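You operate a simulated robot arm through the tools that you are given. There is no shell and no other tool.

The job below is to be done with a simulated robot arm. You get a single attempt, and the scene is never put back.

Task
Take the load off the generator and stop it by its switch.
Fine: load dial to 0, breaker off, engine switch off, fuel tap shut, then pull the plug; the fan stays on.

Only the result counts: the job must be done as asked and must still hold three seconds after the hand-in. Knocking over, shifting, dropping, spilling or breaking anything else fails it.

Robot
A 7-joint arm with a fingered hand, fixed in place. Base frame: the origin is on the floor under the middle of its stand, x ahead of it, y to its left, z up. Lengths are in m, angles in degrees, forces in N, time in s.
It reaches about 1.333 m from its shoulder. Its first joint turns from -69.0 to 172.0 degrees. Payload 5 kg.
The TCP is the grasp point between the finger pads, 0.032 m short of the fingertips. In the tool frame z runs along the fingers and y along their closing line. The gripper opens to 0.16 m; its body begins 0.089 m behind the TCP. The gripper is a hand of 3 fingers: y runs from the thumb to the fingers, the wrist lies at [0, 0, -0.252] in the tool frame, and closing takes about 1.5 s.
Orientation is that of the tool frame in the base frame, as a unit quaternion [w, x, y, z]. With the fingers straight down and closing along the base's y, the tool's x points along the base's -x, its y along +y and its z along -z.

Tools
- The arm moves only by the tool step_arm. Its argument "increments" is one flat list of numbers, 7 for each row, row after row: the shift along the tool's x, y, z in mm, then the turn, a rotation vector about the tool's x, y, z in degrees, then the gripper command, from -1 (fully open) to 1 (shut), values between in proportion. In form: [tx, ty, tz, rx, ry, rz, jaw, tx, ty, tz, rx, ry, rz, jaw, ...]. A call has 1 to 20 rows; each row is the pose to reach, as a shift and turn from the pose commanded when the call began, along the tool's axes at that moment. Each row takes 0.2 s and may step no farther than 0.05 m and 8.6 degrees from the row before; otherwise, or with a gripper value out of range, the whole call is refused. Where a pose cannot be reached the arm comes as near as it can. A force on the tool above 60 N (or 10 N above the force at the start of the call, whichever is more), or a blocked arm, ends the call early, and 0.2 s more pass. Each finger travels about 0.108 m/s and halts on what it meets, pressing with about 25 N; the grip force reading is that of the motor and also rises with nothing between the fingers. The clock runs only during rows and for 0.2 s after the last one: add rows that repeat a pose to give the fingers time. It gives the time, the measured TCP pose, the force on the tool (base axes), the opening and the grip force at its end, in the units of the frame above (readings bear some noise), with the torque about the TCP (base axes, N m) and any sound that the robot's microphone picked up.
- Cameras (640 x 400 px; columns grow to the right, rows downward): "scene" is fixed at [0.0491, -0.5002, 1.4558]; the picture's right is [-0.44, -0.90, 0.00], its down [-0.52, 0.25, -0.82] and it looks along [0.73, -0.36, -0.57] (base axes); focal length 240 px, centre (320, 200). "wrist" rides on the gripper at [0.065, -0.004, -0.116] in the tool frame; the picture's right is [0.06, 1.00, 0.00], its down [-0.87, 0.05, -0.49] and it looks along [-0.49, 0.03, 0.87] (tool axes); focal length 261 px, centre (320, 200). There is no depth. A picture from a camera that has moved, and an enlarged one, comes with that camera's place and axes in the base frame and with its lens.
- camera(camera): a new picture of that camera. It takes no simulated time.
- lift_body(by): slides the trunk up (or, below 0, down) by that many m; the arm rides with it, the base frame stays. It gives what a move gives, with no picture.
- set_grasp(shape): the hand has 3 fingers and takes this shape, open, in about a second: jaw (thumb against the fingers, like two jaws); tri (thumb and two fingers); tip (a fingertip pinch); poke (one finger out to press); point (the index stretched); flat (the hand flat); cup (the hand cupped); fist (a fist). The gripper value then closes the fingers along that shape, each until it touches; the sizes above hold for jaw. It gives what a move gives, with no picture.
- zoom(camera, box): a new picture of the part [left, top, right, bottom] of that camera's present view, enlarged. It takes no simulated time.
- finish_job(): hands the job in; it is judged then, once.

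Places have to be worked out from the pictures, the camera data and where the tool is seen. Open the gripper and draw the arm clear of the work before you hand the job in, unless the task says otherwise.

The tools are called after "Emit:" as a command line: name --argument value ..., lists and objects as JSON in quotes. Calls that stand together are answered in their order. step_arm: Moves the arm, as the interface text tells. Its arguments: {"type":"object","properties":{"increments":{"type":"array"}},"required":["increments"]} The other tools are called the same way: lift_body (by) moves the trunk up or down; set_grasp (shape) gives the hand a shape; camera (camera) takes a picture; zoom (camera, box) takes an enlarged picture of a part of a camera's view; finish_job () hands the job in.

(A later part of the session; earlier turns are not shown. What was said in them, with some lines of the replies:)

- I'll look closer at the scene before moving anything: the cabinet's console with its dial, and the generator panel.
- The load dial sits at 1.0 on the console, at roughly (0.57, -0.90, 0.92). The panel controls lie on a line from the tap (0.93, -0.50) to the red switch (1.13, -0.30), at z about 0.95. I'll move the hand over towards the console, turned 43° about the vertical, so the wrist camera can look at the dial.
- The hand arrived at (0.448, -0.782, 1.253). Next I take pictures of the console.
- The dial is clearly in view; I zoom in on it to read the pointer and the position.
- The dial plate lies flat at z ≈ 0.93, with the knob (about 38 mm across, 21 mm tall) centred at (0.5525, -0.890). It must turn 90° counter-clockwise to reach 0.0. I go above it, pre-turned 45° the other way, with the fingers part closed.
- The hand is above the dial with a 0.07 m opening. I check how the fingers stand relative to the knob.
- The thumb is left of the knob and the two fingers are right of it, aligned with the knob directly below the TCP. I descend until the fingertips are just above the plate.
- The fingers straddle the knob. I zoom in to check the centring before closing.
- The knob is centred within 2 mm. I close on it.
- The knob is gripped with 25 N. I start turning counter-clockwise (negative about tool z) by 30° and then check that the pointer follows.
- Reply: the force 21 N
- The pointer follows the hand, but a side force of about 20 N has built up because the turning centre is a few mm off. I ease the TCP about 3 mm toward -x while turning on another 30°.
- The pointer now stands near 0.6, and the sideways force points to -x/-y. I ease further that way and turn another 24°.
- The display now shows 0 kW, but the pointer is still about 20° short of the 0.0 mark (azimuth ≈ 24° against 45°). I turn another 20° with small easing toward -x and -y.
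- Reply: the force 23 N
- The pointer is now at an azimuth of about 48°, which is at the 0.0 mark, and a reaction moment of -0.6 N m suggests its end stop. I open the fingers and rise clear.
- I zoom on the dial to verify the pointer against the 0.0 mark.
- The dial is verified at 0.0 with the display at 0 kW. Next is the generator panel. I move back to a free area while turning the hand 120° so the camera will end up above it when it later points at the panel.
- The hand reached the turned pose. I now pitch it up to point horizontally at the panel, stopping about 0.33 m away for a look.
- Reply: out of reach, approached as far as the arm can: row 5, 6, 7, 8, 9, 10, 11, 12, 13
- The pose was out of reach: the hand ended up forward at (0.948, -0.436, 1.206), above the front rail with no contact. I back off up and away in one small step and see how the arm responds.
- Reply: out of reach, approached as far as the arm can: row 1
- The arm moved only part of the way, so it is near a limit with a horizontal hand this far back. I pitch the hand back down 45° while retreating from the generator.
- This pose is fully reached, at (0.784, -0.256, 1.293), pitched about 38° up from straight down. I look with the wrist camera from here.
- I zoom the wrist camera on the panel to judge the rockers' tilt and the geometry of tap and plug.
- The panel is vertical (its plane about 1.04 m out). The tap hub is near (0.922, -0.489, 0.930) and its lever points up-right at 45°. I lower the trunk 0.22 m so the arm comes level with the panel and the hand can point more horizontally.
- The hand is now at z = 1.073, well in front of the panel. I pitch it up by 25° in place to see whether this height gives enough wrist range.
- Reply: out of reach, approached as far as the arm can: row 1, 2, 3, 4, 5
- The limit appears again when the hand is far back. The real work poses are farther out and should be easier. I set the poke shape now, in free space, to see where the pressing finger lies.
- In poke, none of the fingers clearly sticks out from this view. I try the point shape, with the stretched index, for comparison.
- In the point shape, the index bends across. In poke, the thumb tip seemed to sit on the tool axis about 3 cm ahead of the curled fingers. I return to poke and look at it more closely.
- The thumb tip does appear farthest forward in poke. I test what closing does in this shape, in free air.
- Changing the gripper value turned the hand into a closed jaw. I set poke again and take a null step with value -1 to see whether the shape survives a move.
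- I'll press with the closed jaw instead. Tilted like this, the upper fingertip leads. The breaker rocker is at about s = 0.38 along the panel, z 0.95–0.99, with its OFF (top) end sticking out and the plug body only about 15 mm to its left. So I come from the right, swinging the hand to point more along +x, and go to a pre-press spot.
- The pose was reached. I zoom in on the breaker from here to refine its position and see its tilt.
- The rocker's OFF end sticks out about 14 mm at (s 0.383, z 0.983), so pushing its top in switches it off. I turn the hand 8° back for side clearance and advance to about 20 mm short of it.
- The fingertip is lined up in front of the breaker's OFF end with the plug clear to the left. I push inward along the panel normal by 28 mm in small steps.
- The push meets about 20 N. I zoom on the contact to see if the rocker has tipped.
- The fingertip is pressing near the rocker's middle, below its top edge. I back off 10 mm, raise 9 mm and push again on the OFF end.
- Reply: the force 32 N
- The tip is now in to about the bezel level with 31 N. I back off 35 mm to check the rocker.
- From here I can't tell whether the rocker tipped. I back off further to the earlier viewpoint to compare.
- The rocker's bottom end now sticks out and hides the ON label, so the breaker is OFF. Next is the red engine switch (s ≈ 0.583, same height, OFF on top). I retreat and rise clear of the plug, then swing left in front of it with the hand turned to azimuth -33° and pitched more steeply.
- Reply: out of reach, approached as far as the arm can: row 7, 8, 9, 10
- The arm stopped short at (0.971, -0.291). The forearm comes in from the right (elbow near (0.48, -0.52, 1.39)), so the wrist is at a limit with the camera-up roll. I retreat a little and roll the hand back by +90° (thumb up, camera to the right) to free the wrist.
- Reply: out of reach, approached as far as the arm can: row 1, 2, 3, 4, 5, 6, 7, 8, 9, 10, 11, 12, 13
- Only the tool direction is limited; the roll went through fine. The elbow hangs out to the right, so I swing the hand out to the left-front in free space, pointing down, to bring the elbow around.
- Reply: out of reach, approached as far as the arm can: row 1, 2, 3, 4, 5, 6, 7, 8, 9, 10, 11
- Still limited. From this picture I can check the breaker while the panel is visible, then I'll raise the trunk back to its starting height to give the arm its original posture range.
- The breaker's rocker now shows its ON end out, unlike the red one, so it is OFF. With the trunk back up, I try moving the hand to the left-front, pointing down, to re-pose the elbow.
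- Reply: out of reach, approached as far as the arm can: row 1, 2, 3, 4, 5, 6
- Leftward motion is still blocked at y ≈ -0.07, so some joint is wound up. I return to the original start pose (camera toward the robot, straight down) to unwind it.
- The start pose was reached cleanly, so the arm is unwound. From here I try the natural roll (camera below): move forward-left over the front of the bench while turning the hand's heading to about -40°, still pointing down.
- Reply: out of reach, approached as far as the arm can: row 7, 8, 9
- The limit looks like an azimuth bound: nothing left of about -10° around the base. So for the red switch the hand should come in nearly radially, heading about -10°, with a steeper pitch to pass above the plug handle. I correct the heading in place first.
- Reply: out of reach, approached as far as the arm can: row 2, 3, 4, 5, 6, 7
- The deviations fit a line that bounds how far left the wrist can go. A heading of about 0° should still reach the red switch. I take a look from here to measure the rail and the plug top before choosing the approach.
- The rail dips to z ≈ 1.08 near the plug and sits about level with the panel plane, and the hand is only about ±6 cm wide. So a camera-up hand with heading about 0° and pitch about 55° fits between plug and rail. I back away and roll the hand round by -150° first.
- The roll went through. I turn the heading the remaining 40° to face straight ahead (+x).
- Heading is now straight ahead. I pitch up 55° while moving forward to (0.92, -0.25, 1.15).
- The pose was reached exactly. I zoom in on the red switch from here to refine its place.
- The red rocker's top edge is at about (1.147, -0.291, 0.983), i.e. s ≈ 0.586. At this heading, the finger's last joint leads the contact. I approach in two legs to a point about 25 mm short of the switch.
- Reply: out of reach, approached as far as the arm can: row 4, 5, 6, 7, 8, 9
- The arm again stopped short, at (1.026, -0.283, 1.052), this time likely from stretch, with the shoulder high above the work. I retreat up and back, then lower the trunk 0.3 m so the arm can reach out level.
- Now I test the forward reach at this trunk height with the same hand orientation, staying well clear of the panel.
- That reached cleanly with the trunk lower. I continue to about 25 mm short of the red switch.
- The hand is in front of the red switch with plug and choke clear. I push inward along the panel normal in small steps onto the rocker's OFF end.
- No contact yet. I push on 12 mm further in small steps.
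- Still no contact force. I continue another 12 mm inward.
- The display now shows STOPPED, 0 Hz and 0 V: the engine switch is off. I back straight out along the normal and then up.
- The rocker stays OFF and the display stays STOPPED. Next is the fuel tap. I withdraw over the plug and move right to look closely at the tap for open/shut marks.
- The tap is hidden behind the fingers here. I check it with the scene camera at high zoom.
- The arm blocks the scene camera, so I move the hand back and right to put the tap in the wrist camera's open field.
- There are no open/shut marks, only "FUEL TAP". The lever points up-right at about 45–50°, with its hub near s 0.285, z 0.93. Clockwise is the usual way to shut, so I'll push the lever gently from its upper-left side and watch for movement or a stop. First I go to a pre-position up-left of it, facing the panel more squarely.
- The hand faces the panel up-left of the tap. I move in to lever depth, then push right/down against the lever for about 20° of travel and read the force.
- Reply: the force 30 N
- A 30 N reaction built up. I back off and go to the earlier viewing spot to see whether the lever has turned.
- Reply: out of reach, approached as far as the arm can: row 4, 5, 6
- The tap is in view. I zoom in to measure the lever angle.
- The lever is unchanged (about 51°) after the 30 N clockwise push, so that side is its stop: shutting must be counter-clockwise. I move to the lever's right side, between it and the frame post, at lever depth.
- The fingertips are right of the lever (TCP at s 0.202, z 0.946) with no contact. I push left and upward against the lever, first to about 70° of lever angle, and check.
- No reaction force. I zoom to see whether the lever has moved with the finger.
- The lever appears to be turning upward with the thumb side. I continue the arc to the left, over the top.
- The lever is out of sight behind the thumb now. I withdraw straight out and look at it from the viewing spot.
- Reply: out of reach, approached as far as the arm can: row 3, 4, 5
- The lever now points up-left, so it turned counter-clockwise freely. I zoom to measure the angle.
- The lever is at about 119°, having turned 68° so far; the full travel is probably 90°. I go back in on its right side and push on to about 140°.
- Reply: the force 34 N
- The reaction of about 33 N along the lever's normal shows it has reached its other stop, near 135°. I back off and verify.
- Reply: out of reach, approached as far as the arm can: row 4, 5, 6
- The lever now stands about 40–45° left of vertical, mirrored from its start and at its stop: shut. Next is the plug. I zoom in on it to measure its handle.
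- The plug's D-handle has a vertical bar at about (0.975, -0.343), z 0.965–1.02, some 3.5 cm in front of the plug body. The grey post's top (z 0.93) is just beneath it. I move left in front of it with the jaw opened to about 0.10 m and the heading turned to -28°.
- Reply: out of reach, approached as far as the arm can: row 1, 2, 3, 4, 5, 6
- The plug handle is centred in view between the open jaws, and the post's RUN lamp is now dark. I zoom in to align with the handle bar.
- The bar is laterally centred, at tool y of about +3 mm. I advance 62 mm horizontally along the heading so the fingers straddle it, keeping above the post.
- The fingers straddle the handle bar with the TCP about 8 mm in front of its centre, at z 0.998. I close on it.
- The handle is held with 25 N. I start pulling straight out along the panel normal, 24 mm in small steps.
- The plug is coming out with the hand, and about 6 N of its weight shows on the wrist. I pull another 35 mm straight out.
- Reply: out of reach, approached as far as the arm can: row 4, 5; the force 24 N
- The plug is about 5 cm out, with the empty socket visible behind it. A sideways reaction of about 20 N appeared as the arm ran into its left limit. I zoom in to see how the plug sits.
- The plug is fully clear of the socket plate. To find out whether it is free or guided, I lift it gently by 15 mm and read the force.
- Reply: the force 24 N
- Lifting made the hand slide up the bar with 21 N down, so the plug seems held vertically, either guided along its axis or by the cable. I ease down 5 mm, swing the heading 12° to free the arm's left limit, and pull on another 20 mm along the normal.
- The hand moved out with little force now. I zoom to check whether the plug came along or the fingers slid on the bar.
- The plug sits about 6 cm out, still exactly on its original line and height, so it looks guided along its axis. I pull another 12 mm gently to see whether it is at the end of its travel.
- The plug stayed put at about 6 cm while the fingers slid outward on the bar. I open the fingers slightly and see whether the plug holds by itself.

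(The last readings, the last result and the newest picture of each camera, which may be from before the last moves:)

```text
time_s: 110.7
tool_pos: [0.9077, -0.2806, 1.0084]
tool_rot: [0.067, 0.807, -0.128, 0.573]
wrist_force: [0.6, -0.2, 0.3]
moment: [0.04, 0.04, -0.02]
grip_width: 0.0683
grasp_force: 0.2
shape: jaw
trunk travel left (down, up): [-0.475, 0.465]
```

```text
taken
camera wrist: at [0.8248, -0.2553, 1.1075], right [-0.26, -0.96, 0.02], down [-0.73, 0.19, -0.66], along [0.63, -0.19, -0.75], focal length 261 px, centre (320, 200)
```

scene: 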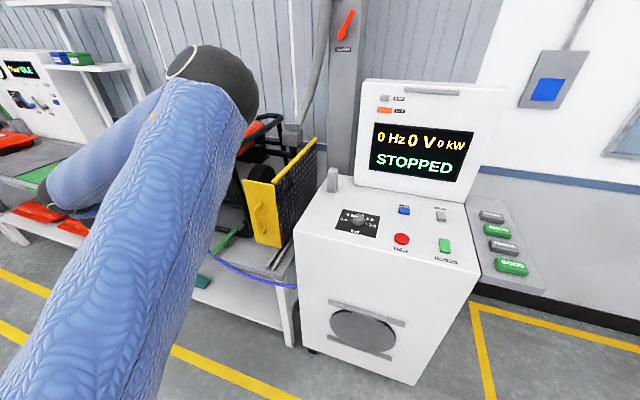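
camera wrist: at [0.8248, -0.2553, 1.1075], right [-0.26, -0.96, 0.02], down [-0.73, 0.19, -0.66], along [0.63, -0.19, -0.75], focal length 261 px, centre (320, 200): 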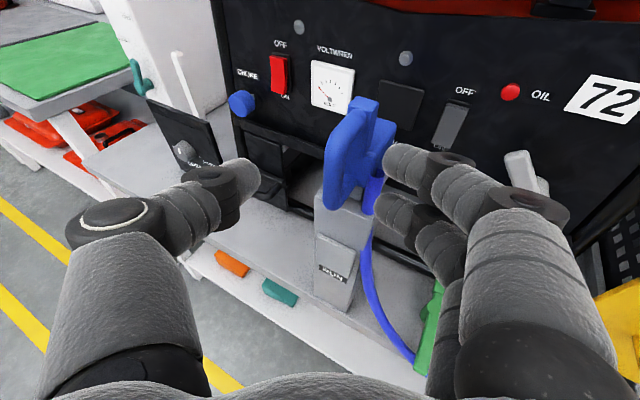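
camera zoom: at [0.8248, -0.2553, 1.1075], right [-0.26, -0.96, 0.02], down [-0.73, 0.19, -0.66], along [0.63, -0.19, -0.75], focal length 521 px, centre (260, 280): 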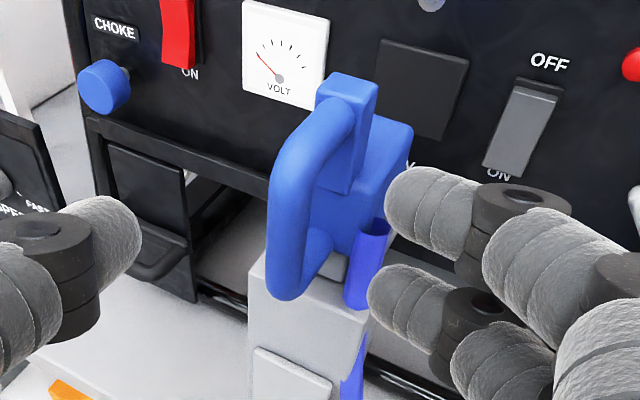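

The plug holds in place by itself, so it is guided. I reposition onto the bar, regrip and pull again to make sure it is at the end of its travel.

Emit:
step_arm --increments '[-1, 2.5, 12.5, 0, 0, 0, 0.1, -2, 5, 25, 0, 0, 0, 0.1, -2, 5, 25, 0, 0, 0, 0.4, -2, 5, 25, 0, 0, 0, 0.7, -2, 5, 25, 0, 0, 0, 1, -2, 5, 25, 0, 0, 0, 1, -2, 5, 25, 0, 0, 0, 1]'

Emit:
zoom --camera "wrist" --box '[250, 60, 450, 260]'

```text
time_s: 112.3
tool_pos: [0.9272, -0.2924, 0.9957]
tool_rot: [0.068, 0.807, -0.129, 0.573]
wrist_force: [0.3, 0.4, -2.6]
moment: [0.08, 0.06, -0.13]
grip_width: 0.0096
grasp_force: 24.8
shape: tri
trunk travel left (down, up): [-0.475, 0.465]
```

```text
2.00 times, centred on (350, 160) of wrist
camera zoom: at [0.8458, -0.2665, 1.0956], right [-0.26, -0.96, 0.02], down [-0.73, 0.19, -0.66], along [0.63, -0.19, -0.76], focal length 521 px, centre (260, 280)
```

zoom: 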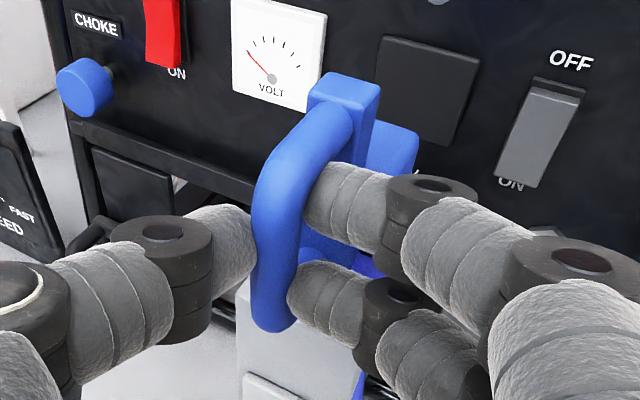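

I have a good grip again. I pull out along the normal by 20 mm in small steps.

Emit:
step_arm --increments '[-1.9, -2.8, -5, 0, 0, 0, 1, -3.8, -5.5, -10, 0, 0, 0, 1, -5.6, -8.3, -15, 0, 0, 0, 1, -7.5, -11.1, -20, 0, 0, 0, 1, -7.5, -11.1, -20, 0, 0, 0, 1]'

Emit:
zoom --camera "wrist" --box '[250, 60, 450, 260]'

```text
time_s: 113.5
tool_pos: [0.9115, -0.2751, 0.9969]
tool_rot: [0.066, 0.807, -0.129, 0.573]
wrist_force: [-3.8, -12.7, 2.5]
moment: [-0.02, -0.11, -0.51]
grip_width: 0.0057
grasp_force: 25.2
shape: tri
trunk travel left (down, up): [-0.475, 0.465]
```

```text
2.00 times, centred on (350, 160) of wrist
camera zoom: at [0.8284, -0.2503, 1.097], right [-0.27, -0.96, 0.02], down [-0.73, 0.19, -0.66], along [0.63, -0.19, -0.75], focal length 521 px, centre (260, 280)
```

zoom: 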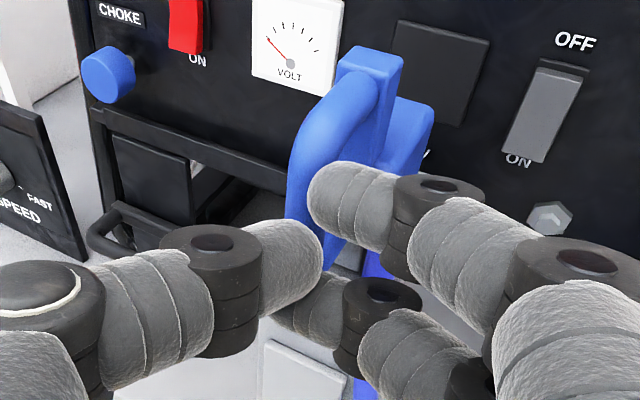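

The plug did not move further (still about 6 cm out) and the fingers just slid on the bar: it is at the end of its travel, fully out of the socket. I open the hand and back away.

Emit:
step_arm --increments '[0, 0, 0, 0, 0, 0, 0.5, 0, 0, 0, 0, 0, 0, 0, 0, 0, 0, 0, 0, 0, -0.3, 0, 0, 0, 0, 0, 0, -0.3, -9, 2, -27, 0, 0, 0, -0.3, -15, 15, -65, 0, 0, 0, -0.3, -15, 35, -105, 0, 0, 0, -0.3, 0, 60, -140, 0, 0, 0, -0.3, 0, 60, -140, 0, 0, 0, -0.3]'

Emit:
camera --camera "wrist"

```text
time_s: 115.5
tool_pos: [0.7652, -0.2969, 1.0393]
tool_rot: [0.066, 0.808, -0.128, 0.572]
wrist_force: [0.4, 0.2, -1.2]
moment: [0.01, -0.05, -0.01]
grip_width: 0.0988
grasp_force: 0.1
shape: jaw
trunk travel left (down, up): [-0.475, 0.465]
```

```text
taken
camera wrist: at [0.6828, -0.2722, 1.1399], right [-0.26, -0.96, 0.02], down [-0.73, 0.19, -0.65], along [0.63, -0.19, -0.76], focal length 261 px, centre (320, 200)
```

wrist: 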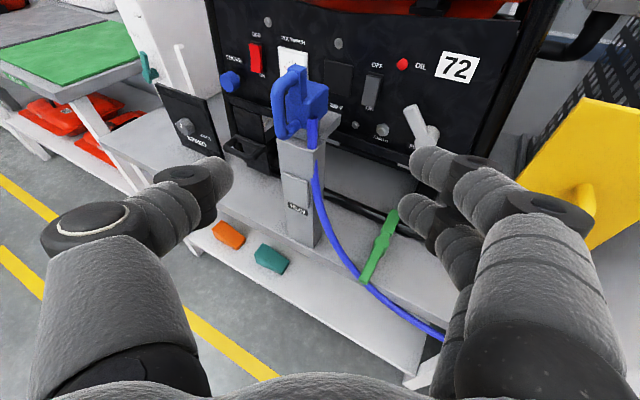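

The hand is clear. I zoom in on the panel for a check of every control.

Emit:
zoom --camera "wrist" --box '[210, 10, 450, 160]'

Emit:
zoom --camera "scene" --box '[300, 75, 520, 290]'

```text
2.67 times, centred on (330, 85) of wrist
camera zoom: at [0.6828, -0.2722, 1.1399], right [-0.26, -0.96, 0.02], down [-0.73, 0.19, -0.65], along [0.63, -0.19, -0.76], focal length 695 px, centre (293, 507)
```

zoom: 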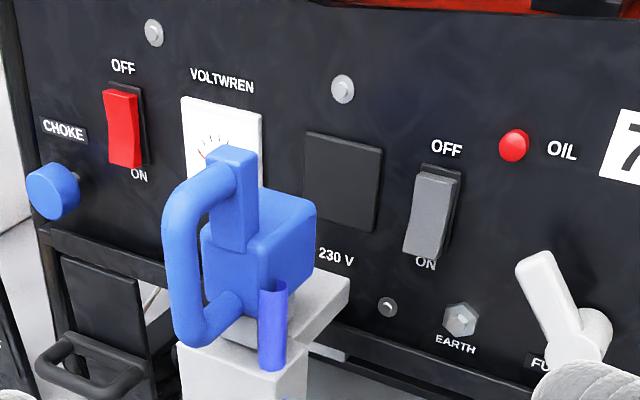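

```text
1.86 times, centred on (410, 182) of scene
camera zoom: at [0.0491, -0.5002, 1.4558], right [-0.44, -0.9, 0.0], down [-0.52, 0.25, -0.82], along [0.73, -0.36, -0.57], focal length 446 px, centre (153, 233)
```

zoom: 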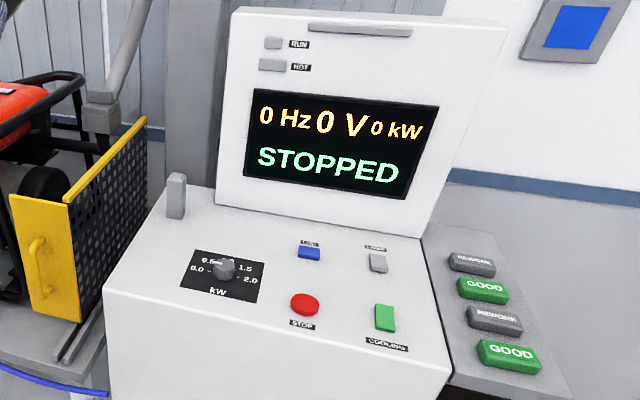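

Everything checks out:
- Dial at 0.0, breaker OFF and engine switch OFF.
- Fuel tap turned to its other stop.
- Plug out of the 230 V socket.
- COOLING still lit green, display STOPPED.

I draw the arm further clear with the hand fully open.

Emit:
step_arm --increments '[18, 8, -30, 0, 0, 0, -0.6, 36, 16, -61, 0, 0, 0, -1, 54, 24, -91, 0, 0, 0, -1, 72, 32, -121, 0, 0, 0, -1, 90, 40, -152, 0, 0, 0, -1, 107, 47.5, -182, 0, 0, 0, -1, 107, 47.5, -182, 0, 0, 0, -1]'

Emit:
camera --camera "wrist"

Emit:
camera --camera "scene"

```text
time_s: 117.1
tool_pos: [0.645, -0.3139, 1.2167]
tool_rot: [0.068, 0.807, -0.128, 0.572]
wrist_force: [0.3, -0.1, -0.3]
moment: [0.0, -0.02, 0.01]
grip_width: 0.1519
grasp_force: 0.1
shape: jaw
out of reach, approached as far as the arm can: row 4, 5, 6, 7
trunk travel left (down, up): [-0.475, 0.465]
```

```text
taken
camera wrist: at [0.5632, -0.2889, 1.318], right [-0.27, -0.96, 0.02], down [-0.73, 0.19, -0.65], along [0.63, -0.19, -0.76], focal length 261 px, centre (320, 200)
```

wrist: 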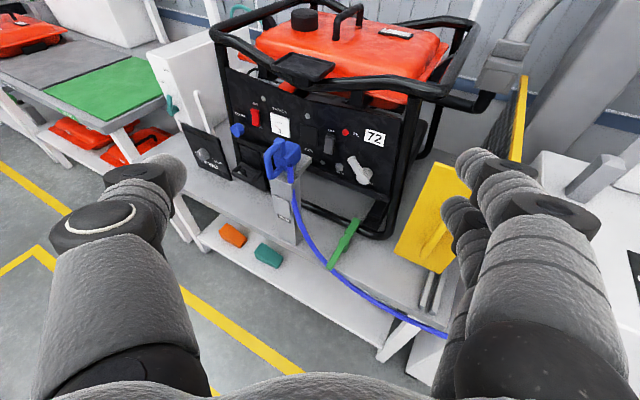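

```text
taken
```

scene: 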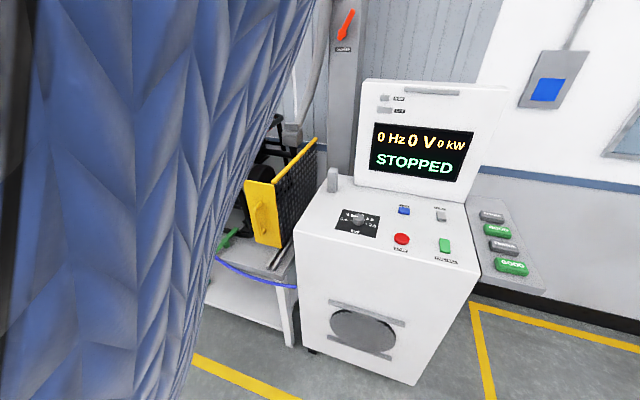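

The arm is well clear and the hand is open. One last zoom on the panel and the dial before handing in.

Emit:
zoom --camera "wrist" --box '[220, 80, 410, 200]'

Emit:
zoom --camera "scene" --box '[328, 200, 392, 240]'

```text
3.33 times, centred on (315, 140) of wrist
camera zoom: at [0.5632, -0.2889, 1.318], right [-0.27, -0.96, 0.02], down [-0.73, 0.19, -0.65], along [0.63, -0.19, -0.76], focal length 869 px, centre (337, 400)
```

zoom: 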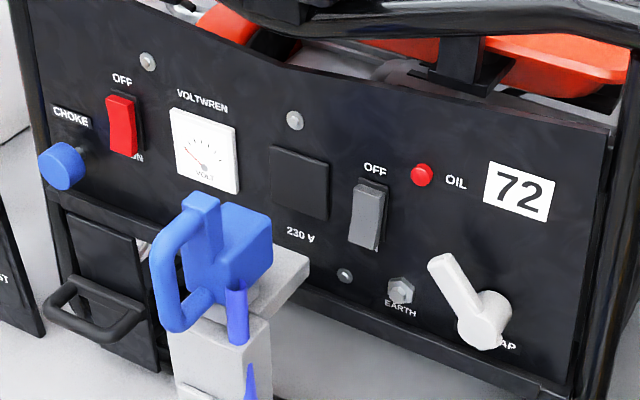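

```text
10.00 times, centred on (360, 220) of scene
camera zoom: at [0.0491, -0.5002, 1.4558], right [-0.44, -0.9, 0.0], down [-0.52, 0.25, -0.82], along [0.73, -0.36, -0.57], focal length 2400 px, centre (-80, 0)
```

zoom: 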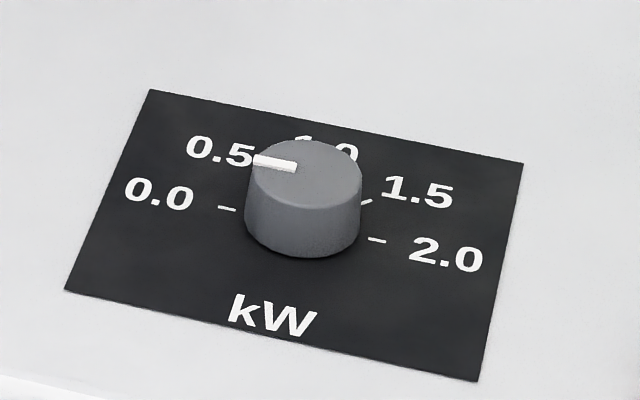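

All the controls are as asked: dial at 0.0, breaker off, engine switch off, tap shut, plug pulled, and the cooling fan left on. The arm is clear, so I hand the job in.

Emit:
finish_job

```text
The job is handed in.
```

I've handed the job in with the generator unloaded, switched off and unplugged, and the cooling fan left on. I did the steps in the order you gave:

- **Load dial:** turned to 0.0, and the display dropped to 0 kW.
- **Breaker:** pressed to OFF. The display doesn't show it, so I judged this from the rocker's position.
- **Engine switch:** pressed to OFF. The display now reads 0 Hz, 0 V, STOPPED.
- **Fuel tap:** turned about 90° from one stop to the other. It has no open/shut marks. The lever would not move clockwise, so I took the counter-clockwise stop as shut.
- **Plug:** pulled about 6 cm out of the socket, where it stopped. It stays there on its own.
- **Fan:** I didn't touch the COOLING button, and it is still lit green.

The hand is open and the arm is clear of the work. In the last pictures, nothing else looked knocked over or moved.
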